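You operate a simulated robot arm through the tools that you are given. There is no shell and no other tool. Be economical: measure what you need, move in short steps, check, and stop when the job is done.

Carry out the task below with a simulated two-armed robot. There is one attempt and no reset: what you move stays moved.

Task
Trim the beam with the green lever to the setting sign's power.
Fine: first stand the sensor cap on its CAP mark; red lever opens the shutter; then close it and cap the sensor again; no alarm; leave the laser's other knobs, levers, switches, buttons, caps, cards, lenses, key, plug, block, purple mirror and rail slider as they are. Set down upright: sensor cap.

Only the result counts: the job must be done as asked and must still hold three seconds after the hand-in. Knocking over, shifting, dropping, spilling or breaking anything else fails it. A push-on lid holds only when it is set on centred and level and pressed home; a screw cap is set on level and turned clockwise until tight.

Robot
Two 7-joint arms with fingered hands on one trunk, on a base that drives. Base frame: it is fixed to the floor where the robot stands at the start and does not move with it; the origin is under the middle of the robot, x ahead of it, y to its left, z up; the surface under the hand at the start is at about z = 0.935. Units: m, rad, N and s.
The left shoulder is at the start at [0.03, 0.119, 1.194], the right one opposite. With the tool pointing down near the work surface each hand reaches from about 0.34 to 0.76 m from the robot's upright axis, wherever it stands, measured 20 degrees to its own side. Places, roughly: CAP mark on the short black mat [0.8, 0.2, 0.9]; black plug [0.8, -0.1, 1.1]; blue mirror knob [0.8, 1.1, 1.1]; blue reset button [0.3, 1.3, 0.9]; blue-top block (5x5x16 cm) [0.6, 1.4, 1]; filter knob [0.8, 1.3, 1.1]; green key [0.25, 1.5, 1]; green lever [0.6, 0.1, 1.1]; green mirror knob [0.6, 1.1, 1.1]; grey dotted card [0.5, 1.25, 1]; laser cap [0.5, 1.5, 1]; mains switch [0.3, 1.6, 0.8]; nose of the sensor box [0.8, 0, 1]; power knob [0.4, 1.4, 0.9]; power meter [0.8, -0.1, 1]; purple mirror [0.6, 0, 1]. Payload 3.8 kg a hand.
The tool frame of a hand sits at the grasp point between the pads (the TCP): z along the fingers, y along the line on which they close. The tips reach 0.025 m beyond it. The gripper opens to 0.088 m. The gripper's body begins 0.029 m behind the TCP. The gripper is a hand of 4 fingers: y runs from the thumb to the fingers, the wrist lies at [-0.013, -0.106, -0.174] in the tool frame, and closing takes about 1.5 s.
Orientation is that of the tool frame in the base frame, as [roll, pitch, yaw] about the fixed x, y, z axes, in that order (R = Rz(yaw) Ry(pitch) Rx(roll)). With the fingers straight down and the wrist toward the robot, the tool's x, y and z point along [0, 1, 0], [1, 0, 0] and [0, 0, -1] of the base frame.

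Tools
- The arms move only by the tool move_arm. It takes "left_plan", "right_plan" or both (then of equal length, played together; a hand with none holds still); each is text: rows parted by semicolons, each of 6 numbers parted by spaces: the shift along the base's x, y, z in m, then the turn, a rotation vector about the base's x, y, z in rad. In form: x y z ax ay az; .... A call has 1 to 10 rows; each row shifts and turns the commanded pose from where the row before left it. "left_grip" and "right_grip" are, for a hand that has rows, the opening, from 0 (shut) to 1 (fully open), set as the call begins (left out, the last holds). Each row takes 0.2 s and may step no farther than 0.05 m and 0.15 rad from the row before; otherwise, or with a gripper value out of range, the whole call is refused. A pose out of reach is approached as far as the arm can. The call stops where the force on the tool passes 40 N (or 10 N more than at its start, if that is more) or the arm is blocked; 0.2 s more then pass. Each finger travels about 0.153 m/s and halts on what it meets, pressing with about 30 N; the grip force reading is that of the motor and also rises with nothing between the fingers. The clock runs only during rows and for 0.2 s after the last one: add rows that do not move to give the fingers time. The reply holds the time, the measured pose of the TCP, the force on the tool along the base axes, the opening and the grip force, in the units named above and with some noise, with the torque about the TCP (base axes, N m) and any sound that the robot's microphone picked up.
- Cameras (640 x 400 px; columns grow to the right, rows downward): "scene" is now at [0.0544, 0.0221, 1.7421]; the picture's right is [0.28, -0.96, 0.00], its down [-0.72, -0.21, -0.66] and it looks along [0.63, 0.19, -0.75] (base axes); focal length 271 px, centre (320, 200). "left" rides on the left gripper at [-0.064, -0.083, -0.098] in its tool frame; the picture's right is [-0.62, -0.37, 0.69], its down [0.71, -0.63, 0.30] and it looks along [0.32, 0.68, 0.65] (tool axes); focal length 265 px, centre (320, 200). "right" rides on the right gripper at [0.064, -0.083, -0.098] in its tool frame; the picture's right is [-0.62, 0.37, -0.69], its down [-0.71, -0.63, 0.30] and it looks along [-0.32, 0.68, 0.65] (tool axes); focal length 265 px, centre (320, 200). There is no depth. A picture from a camera that has moved, and an enlarged one, comes with that camera's place and axes in the base frame and with its lens.
- camera(camera): a new picture of that camera. No time passes.
- lift_body(by): slides the trunk up (or, below 0, down) by that many m; the arms and the scene camera ride with it, the base frame stays. It gives what a move gives, with no picture.
- base_move(legs): drives the robot by 1 to 6 legs, each [ahead, left, turn to the left] in m, m and rad, along the robot's own axes; the way and the turn of a leg run together, so that a leg with both is an arc; at most 1.5 m and 3.142 rad a leg. The arms and the cameras ride along, it lands a little off, and it stops where it bumps. It gives what a move gives.
- curl_fingers(index, middle, ring, thumb_bend, thumb_turn, hand): sets how far each is bent, from 0 (flat) to 100 (curled in); at 30 the hand is open as for a grip, at 70 the pads meet at the TCP. One left out holds its place. A second passes; each finger stops where it meets its share of the squeeze, and holds until it gets a number again. A gripper value or a shape takes the hand back. It gives what a move gives, with no picture; readings hold the bend of each and the force on the fingers (four entries, about 0 where the hand has none), thumb and palm. thumb_turn goes from beside the hand (0) to across from the fingers (100), as for a grip.
- set_grasp(shape, hand): the hand has 4 fingers and takes this shape, open, in about a second: jaw (thumb against the fingers, like two jaws); tri (thumb and two fingers); tip (a fingertip pinch); poke (one finger out to press); point (the index stretched); flat (the hand flat); cup (the hand cupped); fist (a fist). The gripper value then closes the fingers along that shape, each until it touches; the sizes above hold for jaw. It gives what a move gives, with no picture.
- turn_head(pan, tilt): turns the head with the scene camera to pan (to the left, within 2.094 rad either way) and tilt (down, from -0.506 to 1.204), counted from straight ahead of the robot. It gives what a move gives.
- enlarge(camera, box): a new picture of the part [left, top, right, bottom] of that camera's present view, enlarged. No time passes.
- hand_in(): hands the job in; it is judged then, once.

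Work in short steps. Places have to be worked out from the pictures, the camera data and where the tool is seen: move nearer, look again, correct. Check each grasp and each placing, and mend what went wrong. You have 120 turns and 92 pictures in all, those below and enlarged ones among them. Open the grippers and draw the arms clear of the work before you hand the job in, unless the task says otherwise; then end with one line.

The tools are called after ">>>" as name(argument=value, ...) on one line, values as JSON. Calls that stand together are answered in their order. move_arm: Moves the arms, as the interface text tells. Its arguments: {"type":"object","properties":{"left_plan":{"type":"string"},"left_grip":{"type":"number"},"right_plan":{"type":"string"},"right_grip":{"type":"number"}},"required":[]} The other tools are called the same way: lift_body (by) slides the trunk up or down; set_grasp (shape, hand) gives the hand a shape; curl_fingers (index, middle, ring, thumb_bend, thumb_turn, hand) moves the fingers one by one; base_move (legs) drives the base; turn_head (pan, tilt) turns the head that bears the scene camera; camera (camera) takes a picture; enlarge (camera, box) takes an enlarged picture of a part of a camera's view; hand_in () hands the job in.

At the start:

```text
clock: 0.0
left_eef_pos: [0.4686, 0.3253, 1.3585]
left_ee_rot: [-3.141, 0.0, 1.57]
left_force: [0.8, 0.5, -0.7]
left_torque: [0.0, 0.03, -0.01]
left_grip_width: 0.0875
left_finger_force: 0.1
left_shape: jaw
left_bend: [30.0, 30.0, 30.0, 30.0, 98.0]
left_finger forces: [0.0, 0.0, 0.1, 0.0, 0.1, 0.0]
right_eef_pos: [0.4723, -0.154, 1.3209]
right_ee_rot: [3.141, 0.0, 1.571]
right_force: [-0.3, -0.4, 0.0]
right_torque: [0.02, 0.01, 0.0]
right_grip_width: 0.0877
right_finger_force: 0.0
right_shape: jaw
right_bend: [30.0, 30.0, 30.0, 30.0, 98.0]
right_finger forces: [0.0, 0.0, 0.0, 0.0, 0.0, 0.0]
trunk travel left (down, up): [-0.35, 0.24]
robot x, y, heading: [0.0038, -0.0015, -0.001]
head pan, tilt: [0.288, 0.848]
```

scene: 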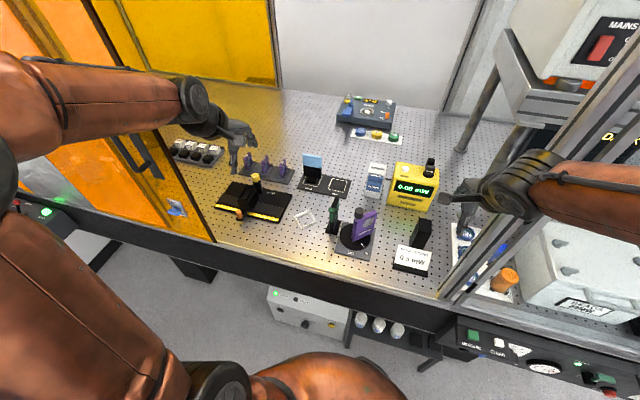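
right: 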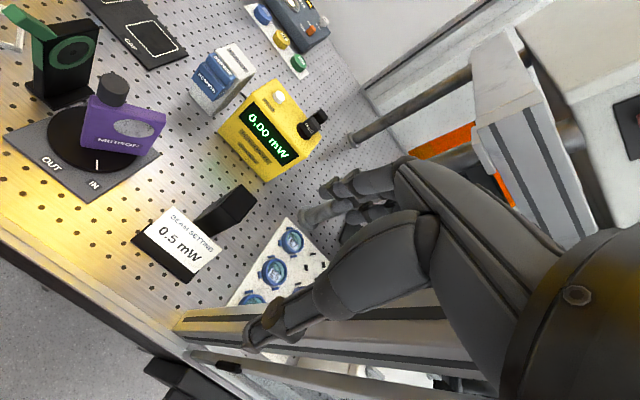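
left: 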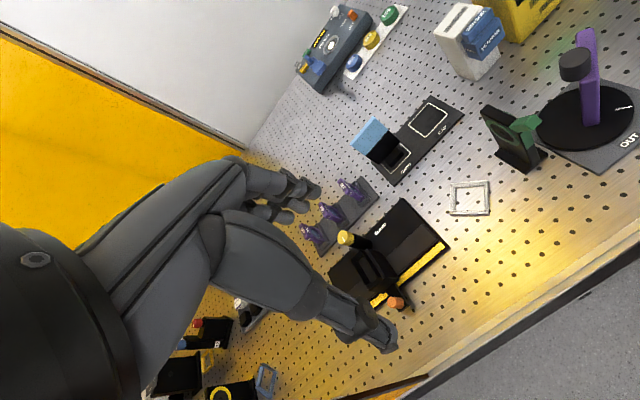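

I'll take enlarged views of the working area to identify the sensor, cap, levers and sign.

>>> enlarge(camera="scene", box=[290, 80, 450, 180])

>>> enlarge(camera="scene", box=[290, 170, 450, 280])

>>> enlarge(camera="left", box=[280, 0, 640, 225])

>>> enlarge(camera="scene", box=[150, 120, 350, 240])

```text
4.00 times, centred on (370, 130) of scene
camera zoom: at [0.0544, 0.0221, 1.7421], right [0.28, -0.96, 0.0], down [-0.72, -0.21, -0.66], along [0.63, 0.19, -0.75], focal length 1082 px, centre (120, 480)
```

zoom: 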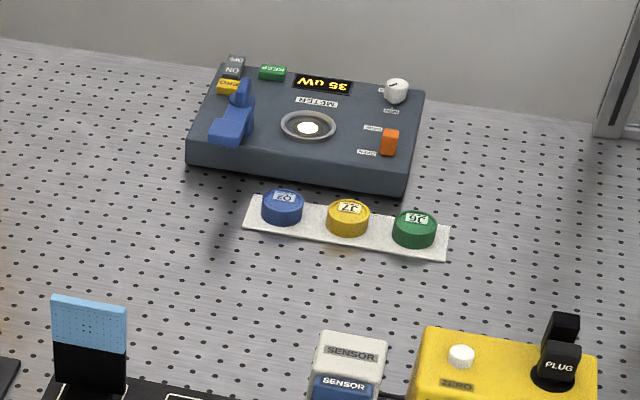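

```text
3.64 times, centred on (370, 225) of scene
camera zoom: at [0.0544, 0.0221, 1.7421], right [0.28, -0.96, 0.0], down [-0.72, -0.21, -0.66], along [0.63, 0.19, -0.75], focal length 984 px, centre (138, 109)
```

zoom: 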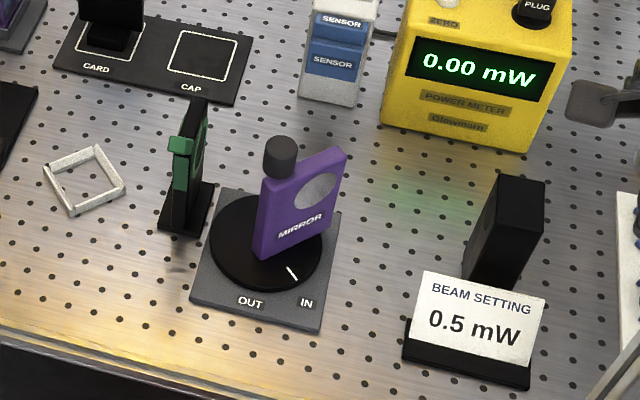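

```text
1.78 times, centred on (460, 112) of left
camera zoom: at [0.3844, 0.2612, 1.4583], right [-0.37, -0.62, -0.69], down [-0.63, 0.71, -0.3], along [0.68, 0.32, -0.65], focal length 472 px, centre (71, 356)
```

zoom: 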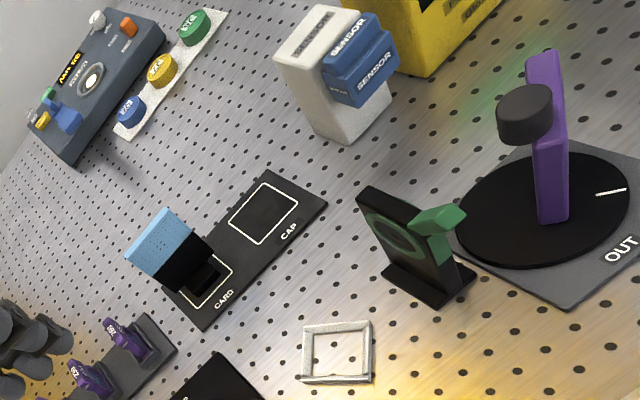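

```text
3.20 times, centred on (250, 180) of scene
camera zoom: at [0.0544, 0.0221, 1.7421], right [0.28, -0.96, 0.0], down [-0.72, -0.21, -0.66], along [0.63, 0.19, -0.75], focal length 866 px, centre (544, 264)
```

zoom: 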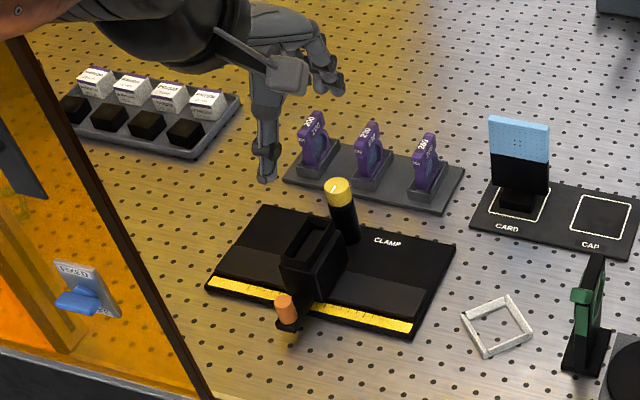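

Next I look left to find the red lever/shutter and the laser zone.

>>> turn_head(pan=1.0, tilt=0.6)

>>> camera(camera="scene")

```text
clock: 1.1
left_eef_pos: [0.4692, 0.326, 1.3593]
left_ee_rot: [-3.14, -0.002, 1.57]
left_force: [1.2, -0.2, -0.5]
left_torque: [0.01, 0.02, 0.01]
left_grip_width: 0.0877
left_finger_force: 0.0
left_shape: jaw
left_bend: [30.0, 30.0, 30.0, 30.0, 98.0]
left_finger forces: [0.1, 0.1, 0.0, 0.0, 0.1, 0.0]
right_eef_pos: [0.4707, -0.1533, 1.3206]
right_ee_rot: [-3.141, 0.0, 1.571]
right_force: [0.3, -0.4, 0.7]
right_torque: [-0.01, -0.02, 0.02]
right_grip_width: 0.0876
right_finger_force: 0.2
right_shape: jaw
right_bend: [30.0, 30.0, 30.0, 30.0, 98.0]
right_finger forces: [0.0, 0.0, 0.0, 0.0, 0.1, 0.0]
trunk travel left (down, up): [-0.35, 0.24]
robot x, y, heading: [-0.0043, -0.0018, -0.004]
head pan, tilt: [1.0, 0.6]
```

```text
84 pictures are left
camera scene: at [0.0272, 0.0742, 1.7629], right [0.84, -0.54, 0.0], down [-0.31, -0.48, -0.82], along [0.45, 0.69, -0.57], focal length 271 px, centre (320, 200)
```

scene: 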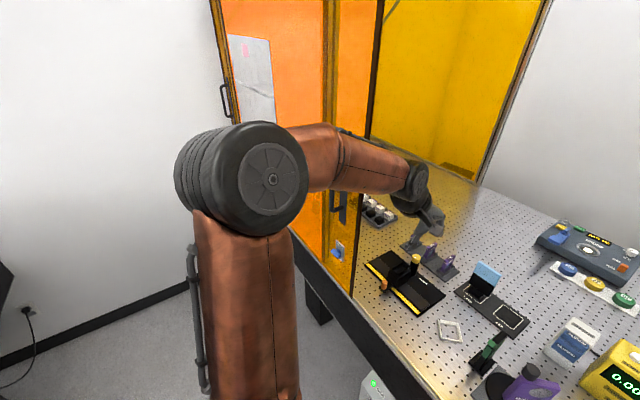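

The left area is behind an orange door. I'll look at what the left camera shows through it.

>>> enlarge(camera="left", box=[120, 270, 340, 400])

>>> enlarge(camera="scene", box=[200, 0, 400, 300])

```text
2.91 times, centred on (230, 335) of left
camera zoom: at [0.3844, 0.2612, 1.4583], right [-0.37, -0.62, -0.69], down [-0.63, 0.71, -0.3], along [0.68, 0.32, -0.65], focal length 772 px, centre (582, -193)
```

zoom: 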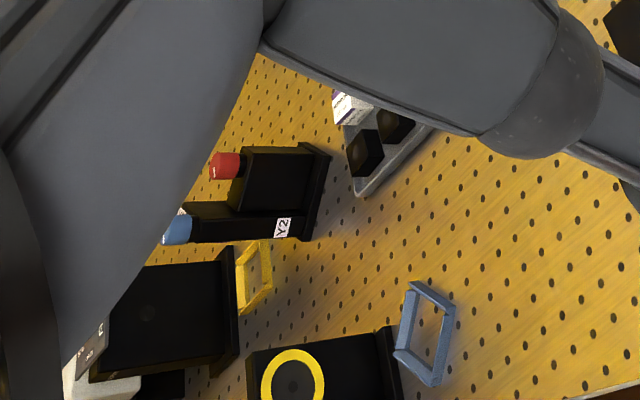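

```text
1.33 times, centred on (300, 150) of scene
camera zoom: at [0.0272, 0.0742, 1.7629], right [0.84, -0.54, 0.0], down [-0.31, -0.48, -0.82], along [0.45, 0.69, -0.57], focal length 361 px, centre (347, 267)
```

zoom: 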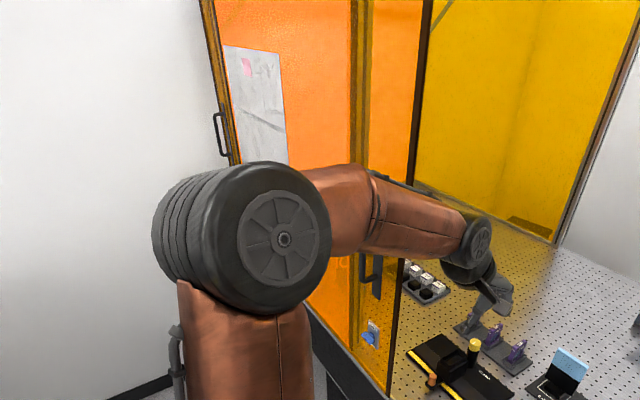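

Cap estimated near (0.775, 0.03, 1.035). I zoom on it from both hand cameras.

>>> enlarge(camera="left", box=[410, 0, 570, 100])

>>> enlarge(camera="right", box=[80, 0, 340, 162])

```text
4.00 times, centred on (490, 50) of left
camera zoom: at [0.3844, 0.2612, 1.4583], right [-0.37, -0.62, -0.69], down [-0.63, 0.71, -0.3], along [0.68, 0.32, -0.65], focal length 1062 px, centre (-360, 800)
```

zoom: 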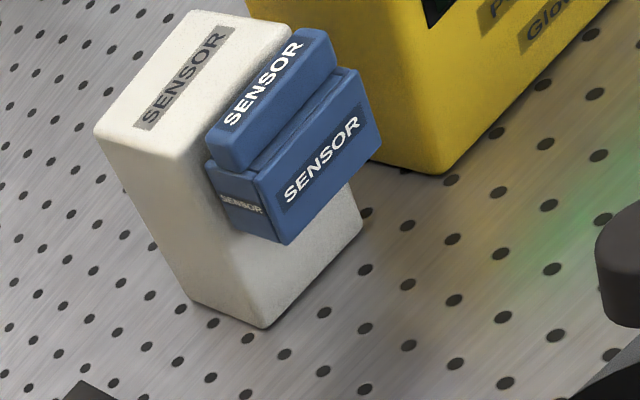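

```text
2.46 times, centred on (210, 81) of right
camera zoom: at [0.3877, -0.0889, 1.4192], right [0.37, -0.62, 0.69], down [-0.63, -0.71, -0.3], along [0.68, -0.32, -0.65], focal length 653 px, centre (591, 493)
```

zoom: 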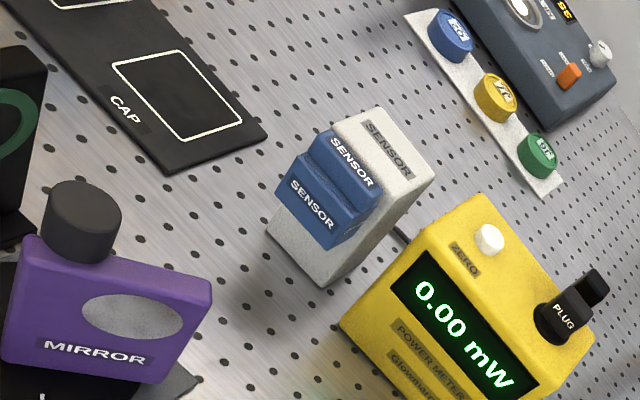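

The cap is a blue box over the nose with a grip block on top. I need to drive about 0.15 m closer, so first I draw the right hand back from the right frame post and check that side.

>>> move_arm(right_plan="-0.05 0 0 0 0 0; -0.05 0 0 0 0 0; -0.03 0.02 0 0 0 0")

>>> turn_head(pan=-0.4, tilt=0.9)

>>> camera(camera="scene")

```text
clock: 1.9
left_eef_pos: [0.4683, 0.3264, 1.3576]
left_ee_rot: [3.141, 0.0, 1.572]
left_force: [-0.8, 0.8, -0.4]
left_torque: [-0.05, -0.01, -0.01]
left_grip_width: 0.0876
left_finger_force: 0.1
left_shape: jaw
left_bend: [30.0, 30.0, 30.0, 30.0, 98.0]
left_finger forces: [0.0, 0.0, 0.0, 0.1, 0.1, 0.0]
right_eef_pos: [0.3394, -0.1334, 1.3187]
right_ee_rot: [-3.141, 0.002, 1.572]
right_force: [0.1, 0.9, -0.4]
right_torque: [-0.02, 0.0, -0.01]
right_grip_width: 0.0878
right_finger_force: 0.0
right_shape: jaw
right_bend: [30.0, 30.0, 30.0, 30.0, 98.0]
right_finger forces: [0.0, 0.1, 0.0, 0.1, 0.0, 0.1]
trunk travel left (down, up): [-0.35, 0.24]
robot x, y, heading: [0.0012, 0.0013, 0.002]
head pan, tilt: [1.0, 0.6]
```

```text
clock: 3.4
left_eef_pos: [0.4683, 0.3258, 1.3583]
left_ee_rot: [-3.141, 0.0, 1.57]
left_force: [0.4, 0.3, -0.4]
left_torque: [0.04, 0.01, 0.03]
left_grip_width: 0.0878
left_finger_force: 0.1
left_shape: jaw
left_bend: [30.0, 30.0, 30.0, 30.0, 98.0]
left_finger forces: [0.1, 0.1, 0.0, 0.0, 0.0, 0.0]
right_eef_pos: [0.3398, -0.1331, 1.3189]
right_ee_rot: [-3.141, 0.0, 1.571]
right_force: [-0.6, -0.1, -0.8]
right_torque: [-0.01, 0.0, -0.01]
right_grip_width: 0.0876
right_finger_force: 0.1
right_shape: jaw
right_bend: [30.0, 30.0, 30.0, 30.0, 98.0]
right_finger forces: [0.0, 0.1, 0.1, 0.0, 0.0, 0.0]
trunk travel left (down, up): [-0.35, 0.24]
robot x, y, heading: [0.0013, 0.0013, 0.002]
head pan, tilt: [-0.4, 0.901]
```

```text
79 pictures are left
camera scene: at [0.0489, -0.0294, 1.7382], right [-0.39, -0.92, 0.0], down [-0.72, 0.3, -0.62], along [0.57, -0.24, -0.78], focal length 271 px, centre (320, 200)
```

scene: 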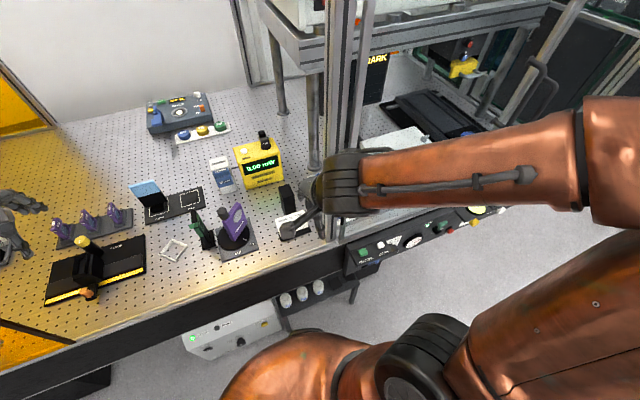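

The right forearm lies in front of the post; hand is at x=0.34. I drive ahead 0.15 and 0.05 left in one leg and watch forces.

>>> base_move(legs=[[0.0, 0.06, 0], [0.14, 0.0, 0]])

>>> turn_head(pan=0.0, tilt=0.9)

>>> camera(camera="scene")

```text
clock: 5.3
left_eef_pos: [0.6054, 0.3834, 1.3595]
left_ee_rot: [-3.141, 0.0, 1.574]
left_force: [-0.4, -0.5, -0.6]
left_torque: [-0.02, -0.02, -0.03]
left_grip_width: 0.0875
left_finger_force: 0.1
left_shape: jaw
left_bend: [30.0, 30.0, 30.0, 30.0, 98.0]
left_finger forces: [0.0, 0.1, 0.1, 0.1, 0.0, 0.1]
right_eef_pos: [0.4775, -0.0762, 1.3186]
right_ee_rot: [-3.141, 0.0, 1.57]
right_force: [0.2, -0.1, 0.5]
right_torque: [0.03, 0.02, -0.07]
right_grip_width: 0.088
right_finger_force: 0.2
right_shape: jaw
right_bend: [30.0, 30.0, 30.0, 30.0, 98.0]
right_finger forces: [0.1, 0.0, 0.0, 0.0, 0.0, 0.0]
trunk travel left (down, up): [-0.35, 0.24]
robot x, y, heading: [0.1424, 0.0576, 0.004]
head pan, tilt: [-0.4, 0.901]
```

```text
clock: 6.2
left_eef_pos: [0.6059, 0.3852, 1.359]
left_ee_rot: [3.141, 0.002, 1.572]
left_force: [-0.4, -0.2, -0.5]
left_torque: [0.0, -0.01, 0.01]
left_grip_width: 0.0876
left_finger_force: 0.0
left_shape: jaw
left_bend: [30.0, 30.0, 30.0, 30.0, 98.0]
left_finger forces: [0.0, 0.0, 0.1, 0.0, 0.0, 0.1]
right_eef_pos: [0.4776, -0.0748, 1.319]
right_ee_rot: [3.141, 0.0, 1.572]
right_force: [0.4, 0.1, -0.6]
right_torque: [-0.01, -0.02, -0.02]
right_grip_width: 0.0876
right_finger_force: 0.2
right_shape: jaw
right_bend: [30.0, 30.0, 30.0, 30.0, 98.0]
right_finger forces: [0.0, 0.0, 0.0, 0.1, 0.0, 0.1]
trunk travel left (down, up): [-0.35, 0.24]
robot x, y, heading: [0.1393, 0.0591, 0.002]
head pan, tilt: [0.0, 0.901]
```

```text
78 pictures are left
camera scene: at [0.1929, 0.0591, 1.7382], right [0.0, -1.0, 0.0], down [-0.78, 0.0, -0.62], along [0.62, 0.0, -0.78], focal length 271 px, centre (320, 200)
```

scene: 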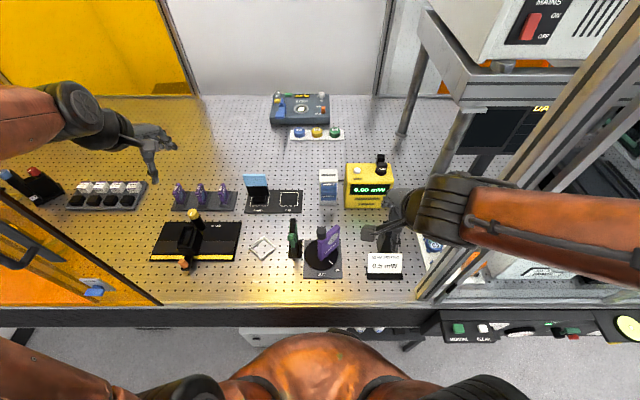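

I turn the left hand 90° (closing along y, wrist on the +y side) and bring it above-left of the sensor for a look.

>>> move_arm(left_plan="0.01 -0.02 0 0 0 -0.143; 0.01 -0.02 0 0 0 -0.143; 0.01 -0.02 0 0 0 -0.143; 0.01 -0.02 0 0 0 -0.143; 0.01 -0.02 -0.01 0 0 -0.143; 0.01 -0.02 -0.02 0 0 -0.143; 0.01 -0.02 -0.02 0 0 -0.143; 0.01 -0.02 -0.02 0 0 -0.143; 0.01 -0.02 -0.02 0 0 -0.143; 0.01 -0.02 -0.02 0 0 -0.143")

>>> move_arm(left_plan="0.01 -0.02 -0.02 0 0 -0.141; 0 0 0 0 0 0")

>>> camera(camera="left")

```text
clock: 8.3
left_eef_pos: [0.7106, 0.1846, 1.2482]
left_ee_rot: [-3.14, 0.0, 0.142]
left_force: [-0.2, -0.3, 0.5]
left_torque: [-0.01, 0.05, 0.0]
left_grip_width: 0.0875
left_finger_force: 0.0
left_shape: jaw
left_bend: [30.0, 30.0, 30.0, 30.0, 98.0]
left_finger forces: [0.0, 0.0, 0.0, 0.0, 0.0, 0.0]
right_eef_pos: [0.4794, -0.0756, 1.3186]
right_ee_rot: [-3.14, 0.0, 1.573]
right_force: [-0.8, -0.7, -0.6]
right_torque: [0.01, 0.04, 0.0]
right_grip_width: 0.0877
right_finger_force: 0.1
right_shape: jaw
right_bend: [30.0, 30.0, 30.0, 30.0, 98.0]
right_finger forces: [0.0, 0.0, 0.1, 0.0, 0.0, 0.1]
trunk travel left (down, up): [-0.35, 0.24]
robot x, y, heading: [0.1363, 0.0624, 0.003]
head pan, tilt: [0.0, 0.901]
```

```text
clock: 8.9
left_eef_pos: [0.7159, 0.1653, 1.229]
left_ee_rot: [-3.14, 0.002, 0.0]
left_force: [-1.0, 0.7, 0.6]
left_torque: [-0.03, 0.01, -0.01]
left_grip_width: 0.0874
left_finger_force: 0.0
left_shape: jaw
left_bend: [30.0, 30.0, 30.0, 30.0, 98.0]
left_finger forces: [0.0, 0.1, 0.0, 0.0, 0.0, 0.0]
right_eef_pos: [0.4763, -0.0752, 1.3192]
right_ee_rot: [-3.14, 0.0, 1.572]
right_force: [0.7, 0.6, -0.2]
right_torque: [-0.03, 0.01, 0.0]
right_grip_width: 0.0874
right_finger_force: 0.0
right_shape: jaw
right_bend: [30.0, 30.0, 30.0, 30.0, 98.0]
right_finger forces: [0.0, 0.0, 0.1, 0.1, 0.0, 0.1]
trunk travel left (down, up): [-0.35, 0.24]
robot x, y, heading: [0.1408, 0.0581, -0.004]
head pan, tilt: [0.0, 0.901]
```

```text
77 pictures are left
camera left: at [0.6509, 0.2482, 1.3281], right [-0.62, 0.37, -0.69], down [0.71, 0.63, -0.3], along [0.32, -0.68, -0.65], focal length 265 px, centre (320, 200)
```

left: 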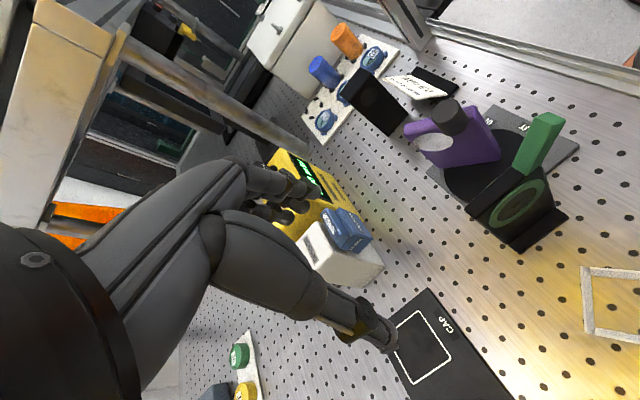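

>>> enlarge(camera="left", box=[260, 180, 420, 290])

>>> enlarge(camera="scene", box=[240, 150, 400, 250])

```text
3.64 times, centred on (340, 235) of left
camera zoom: at [0.6509, 0.2482, 1.3281], right [-0.62, 0.37, -0.69], down [0.71, 0.63, -0.3], along [0.32, -0.68, -0.65], focal length 965 px, centre (247, 73)
```

zoom: 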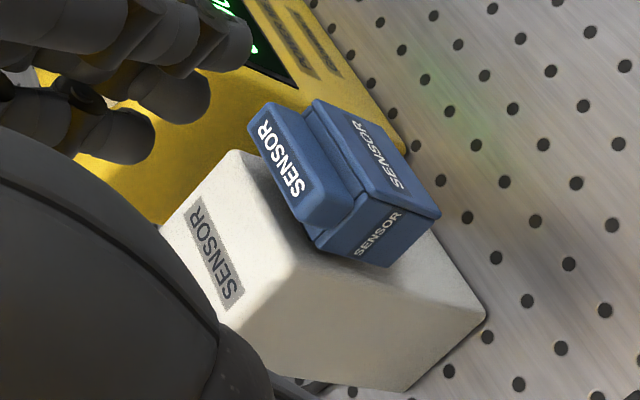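

```text
4.00 times, centred on (320, 200) of scene
camera zoom: at [0.1926, 0.0594, 1.7382], right [0.0, -1.0, 0.0], down [-0.78, 0.0, -0.62], along [0.62, 0.0, -0.78], focal length 1082 px, centre (320, 200)
```

zoom: 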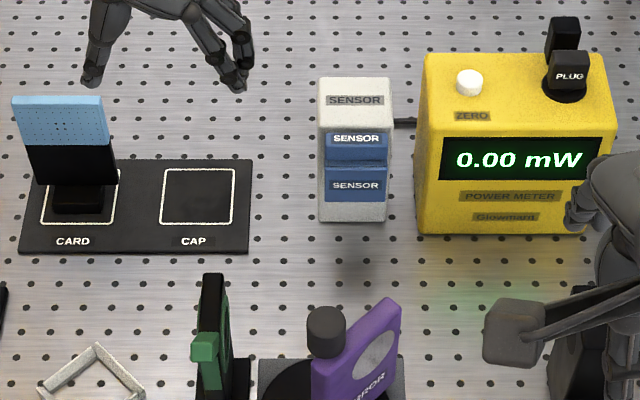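

Geometry from both views: cap body x 0.763–0.797, y 0.003–0.055, z 1.017–1.06, tab to about 1.072; sensor front at x≈0.80. I move above the cap with the left hand and check.

>>> move_arm(left_plan="0.018 -0.045 0 0 0 0; 0.018 -0.045 0 0 0 0; 0.018 -0.046 0 0 0 0; 0 0 -0.04 0 0 0; 0 0 -0.04 0 0 0; 0 0 0 0 0 0", left_grip=1)

>>> camera(camera="left")

>>> enlarge(camera="scene", box=[260, 110, 420, 210])

```text
clock: 10.3
left_eef_pos: [0.7692, 0.0298, 1.1497]
left_ee_rot: [-3.141, 0.0, 0.002]
left_force: [0.3, 0.2, 0.7]
left_torque: [0.03, 0.0, -0.01]
left_grip_width: 0.0878
left_finger_force: 0.0
left_shape: jaw
left_bend: [30.0, 30.0, 30.0, 30.0, 98.0]
left_finger forces: [0.0, 0.1, 0.0, 0.0, 0.1, 0.0]
right_eef_pos: [0.4775, -0.076, 1.3189]
right_ee_rot: [-3.139, 0.0, 1.571]
right_force: [0.3, -0.1, 0.9]
right_torque: [0.02, 0.0, 0.03]
right_grip_width: 0.0876
right_finger_force: 0.1
right_shape: jaw
right_bend: [30.0, 30.0, 30.0, 30.0, 98.0]
right_finger forces: [0.1, 0.0, 0.1, 0.1, 0.0, 0.1]
trunk travel left (down, up): [-0.35, 0.24]
robot x, y, heading: [0.1381, 0.0579, 0.004]
head pan, tilt: [0.0, 0.901]
```

```text
74 pictures are left
camera left: at [0.7036, 0.1132, 1.2491], right [-0.62, 0.37, -0.69], down [0.71, 0.63, -0.3], along [0.32, -0.68, -0.65], focal length 265 px, centre (320, 200)
```

left: 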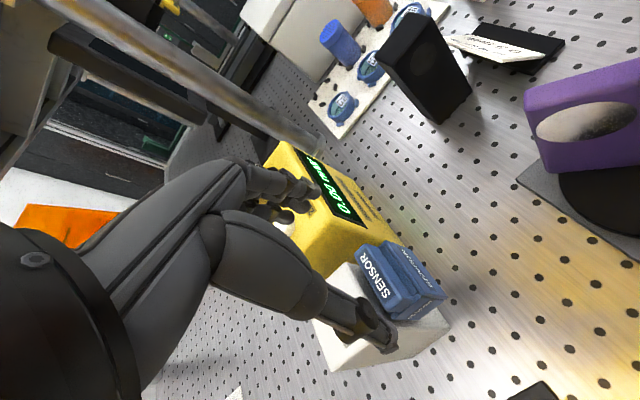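

```text
4.00 times, centred on (340, 160) of scene
camera zoom: at [0.1935, 0.0577, 1.7382], right [0.0, -1.0, 0.0], down [-0.78, 0.0, -0.62], along [0.62, 0.0, -0.78], focal length 1082 px, centre (240, 360)
```

zoom: 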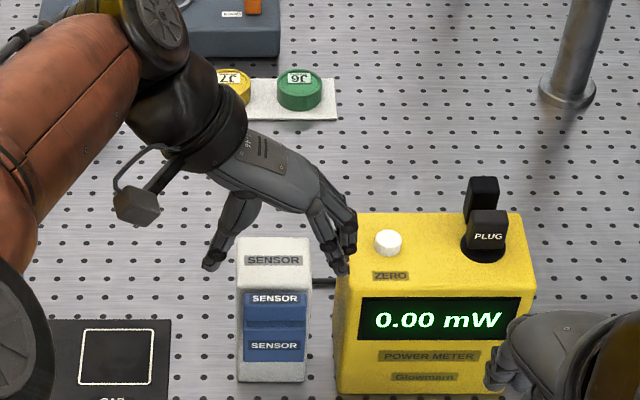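

Fingers look aligned; I reduce the opening to ~0.07 m and descend to just above the tab for a check of clearance to the meter.

>>> move_arm(left_plan="-0.002 -0.002 -0.02 0 0 0; 0 0 -0.025 0 0 0; 0 0 0 0 0 0", left_grip=0.82)

>>> enlarge(camera="left", box=[220, 120, 480, 380])

>>> enlarge(camera="scene", box=[280, 130, 400, 210])

```text
clock: 11.2
left_eef_pos: [0.7692, 0.0281, 1.1048]
left_ee_rot: [-3.141, 0.0, 0.003]
left_force: [0.3, -0.4, -0.2]
left_torque: [-0.02, 0.0, -0.01]
left_grip_width: 0.0726
left_finger_force: 0.0
left_shape: jaw
left_bend: [27.0, 33.0, 31.0, 47.0, 99.0]
left_finger forces: [0.1, 0.0, 0.1, 0.0, 0.0, 0.0]
right_eef_pos: [0.4775, -0.0761, 1.3184]
right_ee_rot: [3.141, 0.001, 1.573]
right_force: [-0.1, -1.0, -0.3]
right_torque: [-0.01, -0.03, -0.02]
right_grip_width: 0.0876
right_finger_force: 0.0
right_shape: jaw
right_bend: [30.0, 30.0, 30.0, 30.0, 98.0]
right_finger forces: [0.1, 0.1, 0.0, 0.0, 0.0, 0.1]
trunk travel left (down, up): [-0.35, 0.24]
robot x, y, heading: [0.1385, 0.0587, 0.003]
head pan, tilt: [0.0, 0.901]
```

```text
1.54 times, centred on (350, 250) of left
camera zoom: at [0.7024, 0.1105, 1.2032], right [-0.62, 0.37, -0.69], down [0.71, 0.63, -0.3], along [0.33, -0.68, -0.65], focal length 408 px, centre (274, 123)
```

zoom: 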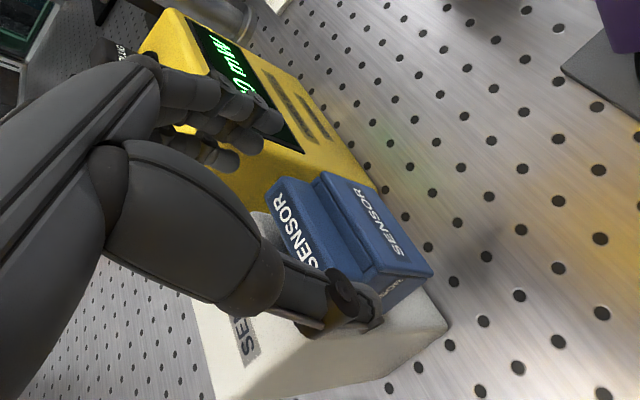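

```text
5.00 times, centred on (340, 170) of scene
camera zoom: at [0.1933, 0.0591, 1.7382], right [0.0, -1.0, 0.0], down [-0.78, 0.0, -0.62], along [0.62, 0.0, -0.78], focal length 1353 px, centre (220, 350)
```

zoom: 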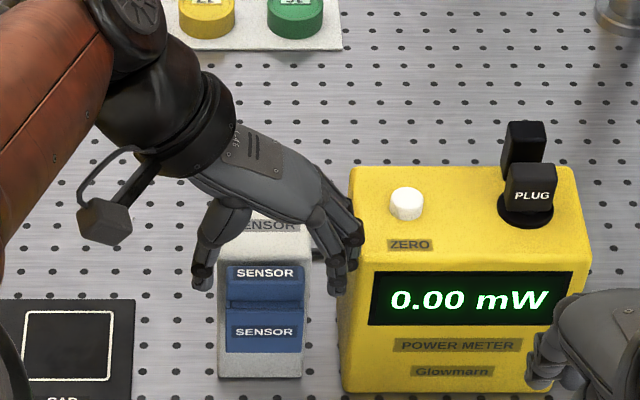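

The rear finger might clip the meter's front-left corner, so I shift 8 mm toward the robot, narrow a little, and descend in small steps.

>>> move_arm(left_plan="-0.008 0.002 0 0 0 0; 0 0 -0.015 0 0 0; 0 0 -0.01 0 0 0; 0 0 -0.01 0 0 0; 0 0 0 0 0 0", left_grip=0.78)

>>> enlarge(camera="left", box=[220, 120, 480, 380])

>>> enlarge(camera="scene", box=[280, 130, 400, 210])

```text
clock: 12.3
left_eef_pos: [0.7623, 0.028, 1.0689]
left_ee_rot: [3.14, -0.001, 0.002]
left_force: [-0.5, -0.1, -0.9]
left_torque: [0.01, 0.01, 0.01]
left_grip_width: 0.0687
left_finger_force: 0.1
left_shape: jaw
left_bend: [27.0, 34.0, 32.0, 51.0, 99.0]
left_finger forces: [0.1, 0.0, 0.0, 0.0, 0.0, 0.0]
right_eef_pos: [0.4795, -0.0757, 1.3188]
right_ee_rot: [-3.141, 0.0, 1.571]
right_force: [0.6, -0.8, -0.1]
right_torque: [0.01, 0.01, 0.0]
right_grip_width: 0.0877
right_finger_force: 0.2
right_shape: jaw
right_bend: [30.0, 30.0, 30.0, 30.0, 98.0]
right_finger forces: [0.0, 0.0, 0.0, 0.0, 0.1, 0.0]
trunk travel left (down, up): [-0.35, 0.24]
robot x, y, heading: [0.1418, 0.0601, 0.002]
head pan, tilt: [0.0, 0.901]
```

```text
1.54 times, centred on (350, 250) of left
camera zoom: at [0.6964, 0.1112, 1.1691], right [-0.62, 0.37, -0.69], down [0.71, 0.63, -0.3], along [0.33, -0.68, -0.65], focal length 408 px, centre (274, 123)
```

zoom: 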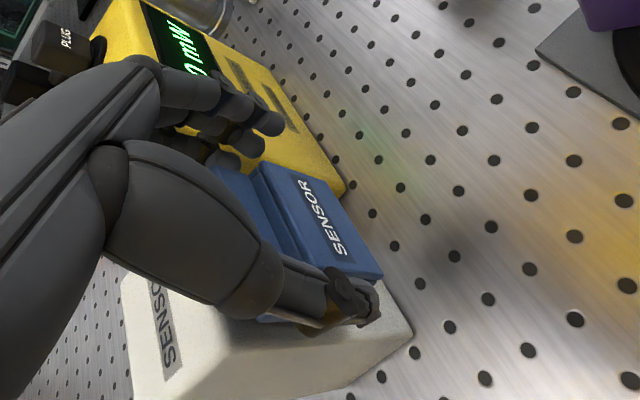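

```text
5.00 times, centred on (340, 170) of scene
camera zoom: at [0.1937, 0.0586, 1.7381], right [0.0, -1.0, 0.0], down [-0.78, 0.0, -0.62], along [0.62, 0.0, -0.78], focal length 1353 px, centre (220, 350)
```

zoom: 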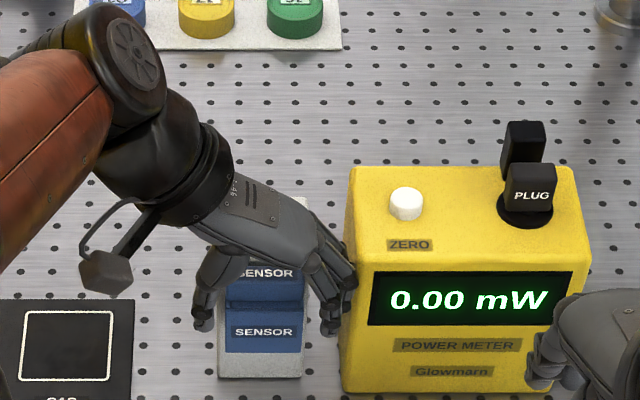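

No contact so far. I descend 14 mm more, and then close on the cap.

>>> move_arm(left_plan="0 0 -0.007 0 0 0; 0 0 -0.007 0 0 0; 0 0 0 0 0 0")

>>> move_arm(left_plan="0 0 0 0 0 0; 0 0 0 0 0 0; 0 0 0 0 0 0; 0 0 0 0 0 0; 0 0 0 0 0 0; 0 0 0 0 0 0", left_grip=0.4)

>>> enlarge(camera="scene", box=[280, 130, 400, 210])

>>> enlarge(camera="left", box=[220, 120, 480, 380])

```text
clock: 13.2
left_eef_pos: [0.7618, 0.0296, 1.0553]
left_ee_rot: [3.141, 0.0, 0.004]
left_force: [0.1, -1.0, 0.1]
left_torque: [0.02, -0.04, 0.0]
left_grip_width: 0.069
left_finger_force: 0.2
left_shape: jaw
left_bend: [27.0, 34.0, 32.0, 51.0, 99.0]
left_finger forces: [0.0, 0.0, 0.1, 0.1, 0.0, 0.0]
right_eef_pos: [0.4783, -0.0756, 1.319]
right_ee_rot: [-3.141, 0.001, 1.573]
right_force: [-0.1, 0.5, 0.3]
right_torque: [0.02, 0.02, 0.0]
right_grip_width: 0.0878
right_finger_force: 0.1
right_shape: jaw
right_bend: [30.0, 30.0, 30.0, 30.0, 98.0]
right_finger forces: [0.0, 0.0, 0.0, 0.0, 0.1, 0.0]
trunk travel left (down, up): [-0.35, 0.24]
robot x, y, heading: [0.1382, 0.0587, 0.002]
head pan, tilt: [0.0, 0.901]
```

```text
clock: 14.6
left_eef_pos: [0.7605, 0.0286, 1.0549]
left_ee_rot: [-3.142, -0.001, 0.002]
left_force: [0.2, -3.0, -0.2]
left_torque: [-0.03, 0.01, -0.02]
left_grip_width: 0.0362
left_finger_force: 0.1
left_shape: jaw
left_bend: [74.0, 48.0, 44.0, 72.0, 100.0]
left_finger forces: [0.0, 1.1, 1.2, 0.0, 0.3, 0.1]
right_eef_pos: [0.4786, -0.0765, 1.3177]
right_ee_rot: [-3.14, 0.002, 1.57]
right_force: [0.0, -1.4, 0.0]
right_torque: [0.0, 0.0, -0.02]
right_grip_width: 0.0877
right_finger_force: 0.0
right_shape: jaw
right_bend: [30.0, 30.0, 30.0, 30.0, 98.0]
right_finger forces: [0.0, 0.0, 0.0, 0.0, 0.0, 0.0]
trunk travel left (down, up): [-0.35, 0.24]
robot x, y, heading: [0.1362, 0.06, 0.003]
head pan, tilt: [0.0, 0.901]
```

```text
5.00 times, centred on (340, 170) of scene
camera zoom: at [0.1936, 0.0583, 1.7381], right [0.0, -1.0, 0.0], down [-0.78, 0.0, -0.62], along [0.62, 0.0, -0.78], focal length 1353 px, centre (220, 350)
```

zoom: 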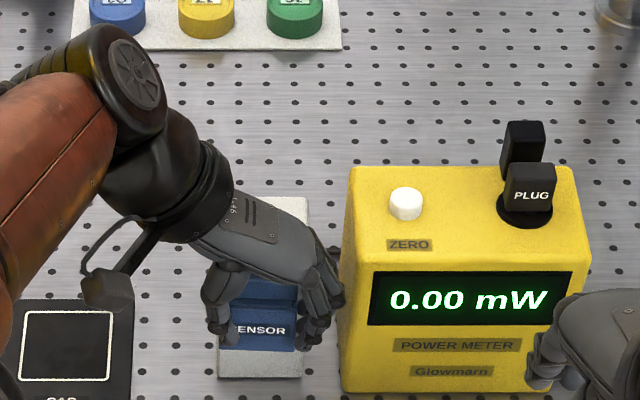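

```text
1.54 times, centred on (350, 250) of left
camera zoom: at [0.6958, 0.111, 1.1552], right [-0.62, 0.37, -0.69], down [0.71, 0.63, -0.3], along [0.33, -0.68, -0.65], focal length 408 px, centre (274, 123)
```

zoom: 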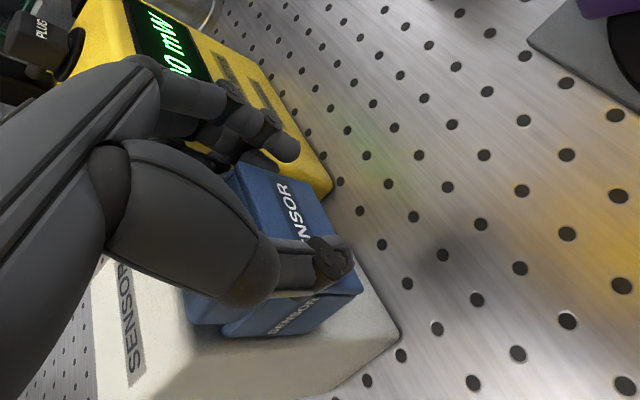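

The thumb and index slid in front of the cap, so the grip is too far forward. I reopen, shift +12 mm in x, and close again.

>>> move_arm(left_plan="0 0 0 0 0 0; 0 0 0 0 0 0; 0 0 0 0 0 0; 0 0 0 0 0 0; 0.006 0 0 0 0 0; 0.006 0 0 0 0 0; 0 0 0 0 0 0", left_grip=0.76)

>>> move_arm(left_plan="0 0 0 0 0 0; 0 0 0 0 0 0; 0 0 0 0 0 0; 0 0 0 0 0 0; 0 0 0 0 0 0; 0 0 0 0 0 0", left_grip=0.45)

>>> enlarge(camera="scene", box=[280, 130, 400, 210])

>>> enlarge(camera="left", box=[220, 120, 480, 380])

```text
clock: 16.1
left_eef_pos: [0.763, 0.0304, 1.0552]
left_ee_rot: [-3.142, -0.001, 0.002]
left_force: [0.7, -0.5, 0.7]
left_torque: [0.0, 0.0, -0.01]
left_grip_width: 0.0665
left_finger_force: 0.2
left_shape: jaw
left_bend: [27.0, 35.0, 32.0, 53.0, 99.0]
left_finger forces: [0.0, 0.0, 0.0, 0.0, 0.1, 0.1]
left hand out of reach, approached as far as the arm can: row 5, 6
right_eef_pos: [0.4773, -0.0754, 1.3184]
right_ee_rot: [3.141, 0.001, 1.572]
right_force: [-0.5, 0.2, -0.4]
right_torque: [-0.01, 0.03, -0.02]
right_grip_width: 0.0877
right_finger_force: 0.1
right_shape: jaw
right_bend: [30.0, 30.0, 30.0, 30.0, 98.0]
right_finger forces: [0.1, 0.1, 0.0, 0.1, 0.0, 0.0]
trunk travel left (down, up): [-0.35, 0.24]
robot x, y, heading: [0.1406, 0.0594, 0.001]
head pan, tilt: [0.0, 0.901]
```

```text
clock: 17.6
left_eef_pos: [0.7613, 0.0269, 1.0559]
left_ee_rot: [-3.14, 0.003, 0.0]
left_force: [-5.7, -11.0, -2.2]
left_torque: [-0.13, 0.07, -0.21]
left_grip_width: 0.0
left_finger_force: 30.6
left_shape: jaw
left_bend: [70.0, 49.0, 47.0, 76.0, 100.0]
left_finger forces: [0.0, 7.5, 4.7, 0.0, 13.7, 0.1]
right_eef_pos: [0.4783, -0.0769, 1.3192]
right_ee_rot: [-3.141, -0.003, 1.571]
right_force: [-0.4, 0.2, 0.2]
right_torque: [-0.02, 0.0, -0.02]
right_grip_width: 0.0876
right_finger_force: 0.0
right_shape: jaw
right_bend: [30.0, 30.0, 30.0, 30.0, 98.0]
right_finger forces: [0.0, 0.0, 0.0, 0.0, 0.1, 0.0]
trunk travel left (down, up): [-0.35, 0.24]
robot x, y, heading: [0.1358, 0.0583, 0.0]
head pan, tilt: [0.0, 0.901]
```

```text
5.00 times, centred on (340, 170) of scene
camera zoom: at [0.1928, 0.0566, 1.7381], right [0.0, -1.0, 0.0], down [-0.78, 0.0, -0.62], along [0.62, 0.0, -0.78], focal length 1353 px, centre (220, 350)
```

zoom: 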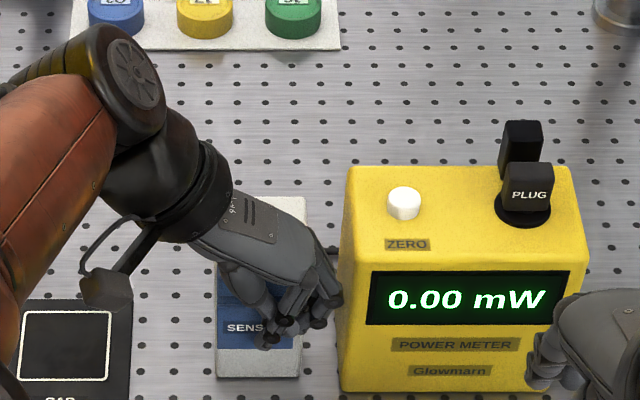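

```text
1.54 times, centred on (350, 250) of left
camera zoom: at [0.6957, 0.1103, 1.1552], right [-0.62, 0.37, -0.69], down [0.71, 0.63, -0.31], along [0.32, -0.68, -0.65], focal length 408 px, centre (274, 123)
```

zoom: 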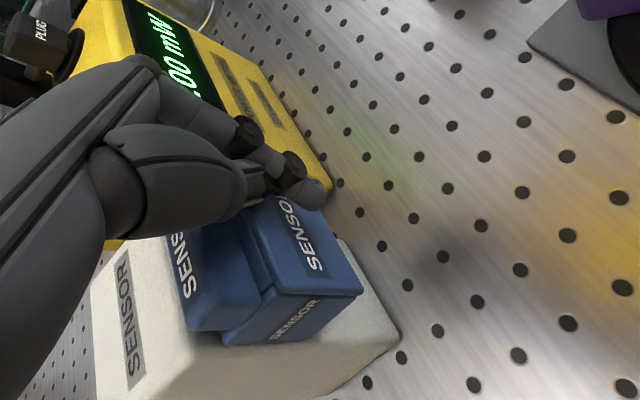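

The arm is at its reach limit and the grip slipped off. I open, rise clear, and drive 8 cm closer.

>>> move_arm(left_plan="0 0 0 0 0 0; 0 0 0 0 0 0; 0 0 0 0 0 0; 0 0 0 0 0 0; 0 0 0.03 0 0 0; 0 0 0.05 0 0 0; -0.03 0 0.04 0 0 0; -0.03 0 0 0 0 0; -0.03 0 0 0 0 0", left_grip=0.8)

>>> base_move(legs=[[0.08, 0, 0]])

>>> camera(camera="scene")

```text
clock: 19.6
left_eef_pos: [0.6695, 0.0305, 1.1754]
left_ee_rot: [-3.14, 0.0, 0.003]
left_force: [0.0, -0.2, 0.1]
left_torque: [0.02, -0.01, 0.01]
left_grip_width: 0.0702
left_finger_force: 0.0
left_shape: jaw
left_bend: [27.0, 34.0, 32.0, 49.0, 99.0]
left_finger forces: [0.0, 0.0, 0.0, 0.1, 0.0, 0.1]
right_eef_pos: [0.4783, -0.0754, 1.3198]
right_ee_rot: [-3.141, 0.001, 1.57]
right_force: [-1.1, -0.8, 0.7]
right_torque: [0.02, 0.0, 0.02]
right_grip_width: 0.0879
right_finger_force: 0.2
right_shape: jaw
right_bend: [30.0, 30.0, 30.0, 30.0, 98.0]
right_finger forces: [0.0, 0.1, 0.0, 0.0, 0.0, 0.1]
trunk travel left (down, up): [-0.35, 0.24]
robot x, y, heading: [0.137, 0.0621, -0.0]
head pan, tilt: [0.0, 0.901]
```

```text
clock: 20.6
left_eef_pos: [0.7478, 0.0509, 1.1707]
left_ee_rot: [3.141, 0.007, 0.024]
left_force: [0.7, 0.2, -0.6]
left_torque: [0.0, 0.04, -0.04]
left_grip_width: 0.0704
left_finger_force: 0.0
left_shape: jaw
left_bend: [27.0, 34.0, 32.0, 49.0, 99.0]
left_finger forces: [0.0, 0.0, 0.1, 0.1, 0.0, 0.0]
right_eef_pos: [0.5582, -0.0582, 1.317]
right_ee_rot: [-3.136, 0.001, 1.592]
right_force: [0.5, -0.4, -0.1]
right_torque: [0.0, 0.04, -0.02]
right_grip_width: 0.0875
right_finger_force: 0.0
right_shape: jaw
right_bend: [30.0, 30.0, 30.0, 30.0, 98.0]
right_finger forces: [0.0, 0.1, 0.1, 0.0, 0.0, 0.1]
trunk travel left (down, up): [-0.35, 0.24]
robot x, y, heading: [0.2089, 0.0633, 0.025]
head pan, tilt: [0.0, 0.901]
```

```text
64 pictures are left
camera scene: at [0.273, 0.0685, 1.7379], right [0.02, -1.0, 0.0], down [-0.79, -0.02, -0.62], along [0.62, 0.01, -0.79], focal length 271 px, centre (320, 200)
```

scene: 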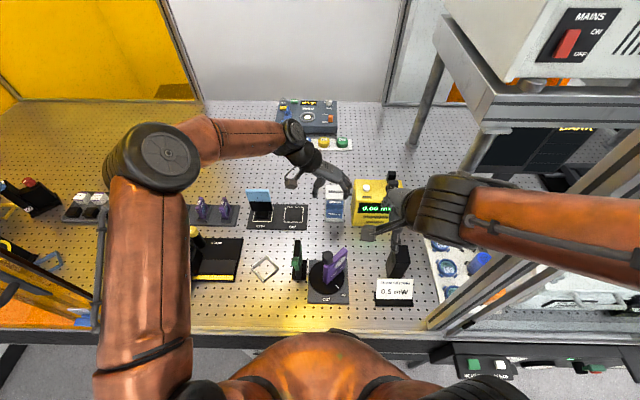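

Now in range (slight heading change). I move over the cap at x≈0.762, straighten yaw and descend as before.

>>> move_arm(left_plan="0.007 -0.011 0 0 0 -0.012; 0.007 -0.011 0 0 0 -0.012; 0 0 -0.035 0 0 0; 0 0 -0.035 0 0 0; 0 0 -0.015 0 0 0; 0 0 -0.015 0 0 0; 0 0 -0.015 0 0 0; 0 0 0 0 0 0", left_grip=0.78)

>>> enlarge(camera="left", box=[220, 120, 480, 380])

```text
clock: 22.4
left_eef_pos: [0.7561, 0.0288, 1.0571]
left_ee_rot: [-3.142, 0.001, 0.0]
left_force: [-0.4, 0.4, 0.2]
left_torque: [0.02, 0.02, 0.01]
left_grip_width: 0.0689
left_finger_force: 0.0
left_shape: jaw
left_bend: [27.0, 34.0, 32.0, 51.0, 99.0]
left_finger forces: [0.0, 0.0, 0.0, 0.0, 0.0, 0.0]
right_eef_pos: [0.5519, -0.06, 1.3193]
right_ee_rot: [-3.141, 0.0, 1.593]
right_force: [-0.3, -0.3, -0.7]
right_torque: [-0.02, 0.0, 0.02]
right_grip_width: 0.0877
right_finger_force: 0.1
right_shape: jaw
right_bend: [30.0, 30.0, 30.0, 30.0, 98.0]
right_finger forces: [0.1, 0.0, 0.0, 0.1, 0.0, 0.0]
trunk travel left (down, up): [-0.35, 0.24]
robot x, y, heading: [0.2097, 0.0646, 0.024]
head pan, tilt: [0.0, 0.901]
```

```text
1.54 times, centred on (350, 250) of left
camera zoom: at [0.6919, 0.1108, 1.1578], right [-0.62, 0.37, -0.69], down [0.71, 0.63, -0.3], along [0.32, -0.68, -0.65], focal length 408 px, centre (274, 123)
```

zoom: 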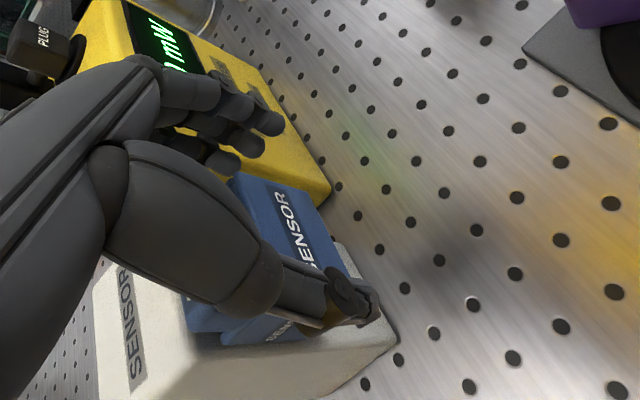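

Clear. I narrow slightly and slide +20 mm in x along the cap's sides.

>>> move_arm(left_plan="0 0 0 0 0 0; 0 0 0 0 0 0; 0.007 0 0 0 0 0; 0.007 0 0 0 0 0; 0.006 0 0 0 0 0; 0 0 0 0 0 0", left_grip=0.73)

>>> enlarge(camera="left", box=[220, 120, 480, 380])

```text
clock: 23.8
left_eef_pos: [0.7778, 0.0279, 1.0576]
left_ee_rot: [-3.139, 0.002, 0.0]
left_force: [-0.4, 0.1, -0.3]
left_torque: [0.01, 0.0, -0.03]
left_grip_width: 0.0646
left_finger_force: 0.0
left_shape: jaw
left_bend: [27.0, 36.0, 33.0, 55.0, 99.0]
left_finger forces: [0.0, 0.6, 0.0, 0.1, 0.2, 0.0]
right_eef_pos: [0.5529, -0.0603, 1.3188]
right_ee_rot: [3.141, -0.001, 1.593]
right_force: [-0.5, 0.7, -0.1]
right_torque: [0.0, -0.04, -0.01]
right_grip_width: 0.0874
right_finger_force: 0.1
right_shape: jaw
right_bend: [30.0, 30.0, 30.0, 30.0, 98.0]
right_finger forces: [0.0, 0.0, 0.0, 0.1, 0.0, 0.0]
trunk travel left (down, up): [-0.35, 0.24]
robot x, y, heading: [0.2121, 0.0649, 0.024]
head pan, tilt: [0.0, 0.901]
```

```text
1.54 times, centred on (350, 250) of left
camera zoom: at [0.7123, 0.1104, 1.1573], right [-0.62, 0.37, -0.69], down [0.71, 0.63, -0.3], along [0.32, -0.68, -0.65], focal length 408 px, centre (274, 123)
```

zoom: 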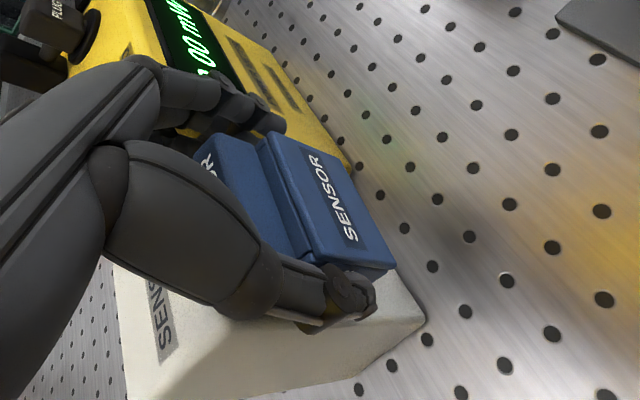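

Thumb and fingers flank the cap now. I close thumb, index and middle only, leaving the ring finger off the sensor's side.

>>> curl_fingers(hand="left", index=60, middle=65, thumb_bend=80)

>>> enlarge(camera="left", box=[220, 120, 480, 380])

```text
clock: 24.8
left_eef_pos: [0.7775, 0.0283, 1.0588]
left_ee_rot: [3.14, -0.001, -0.002]
left_force: [2.6, 6.3, 2.0]
left_torque: [0.14, -0.07, -0.05]
left_grip_width: 0.0446
left_finger_force: 22.0
left_shape: fingers
left_bend: [44.0, 49.0, 33.0, 57.0, 98.0]
left_finger forces: [12.4, 7.0, 0.0, 0.0, 25.6, 0.1]
right_eef_pos: [0.5513, -0.0592, 1.3178]
right_ee_rot: [-3.141, 0.003, 1.596]
right_force: [-0.2, -0.6, -0.1]
right_torque: [0.01, 0.02, 0.01]
right_grip_width: 0.0878
right_finger_force: 0.2
right_shape: jaw
right_bend: [30.0, 30.0, 30.0, 30.0, 98.0]
right_finger forces: [0.0, 0.0, 0.0, 0.0, 0.0, 0.0]
trunk travel left (down, up): [-0.35, 0.24]
robot x, y, heading: [0.2116, 0.0689, 0.021]
head pan, tilt: [0.0, 0.901]
```

```text
1.54 times, centred on (350, 250) of left
camera zoom: at [0.7126, 0.1113, 1.1574], right [-0.62, 0.37, -0.69], down [0.71, 0.63, -0.3], along [0.32, -0.68, -0.65], focal length 408 px, centre (274, 123)
```

zoom: 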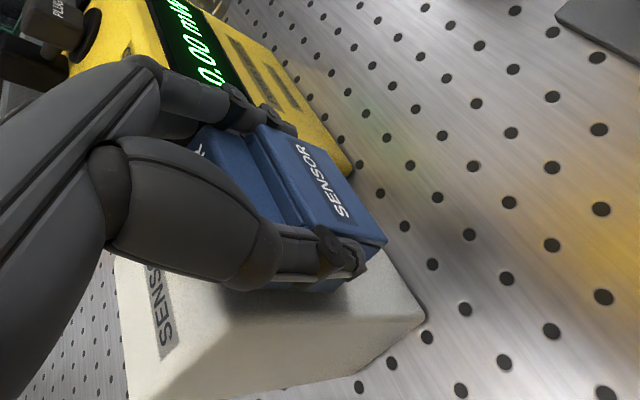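

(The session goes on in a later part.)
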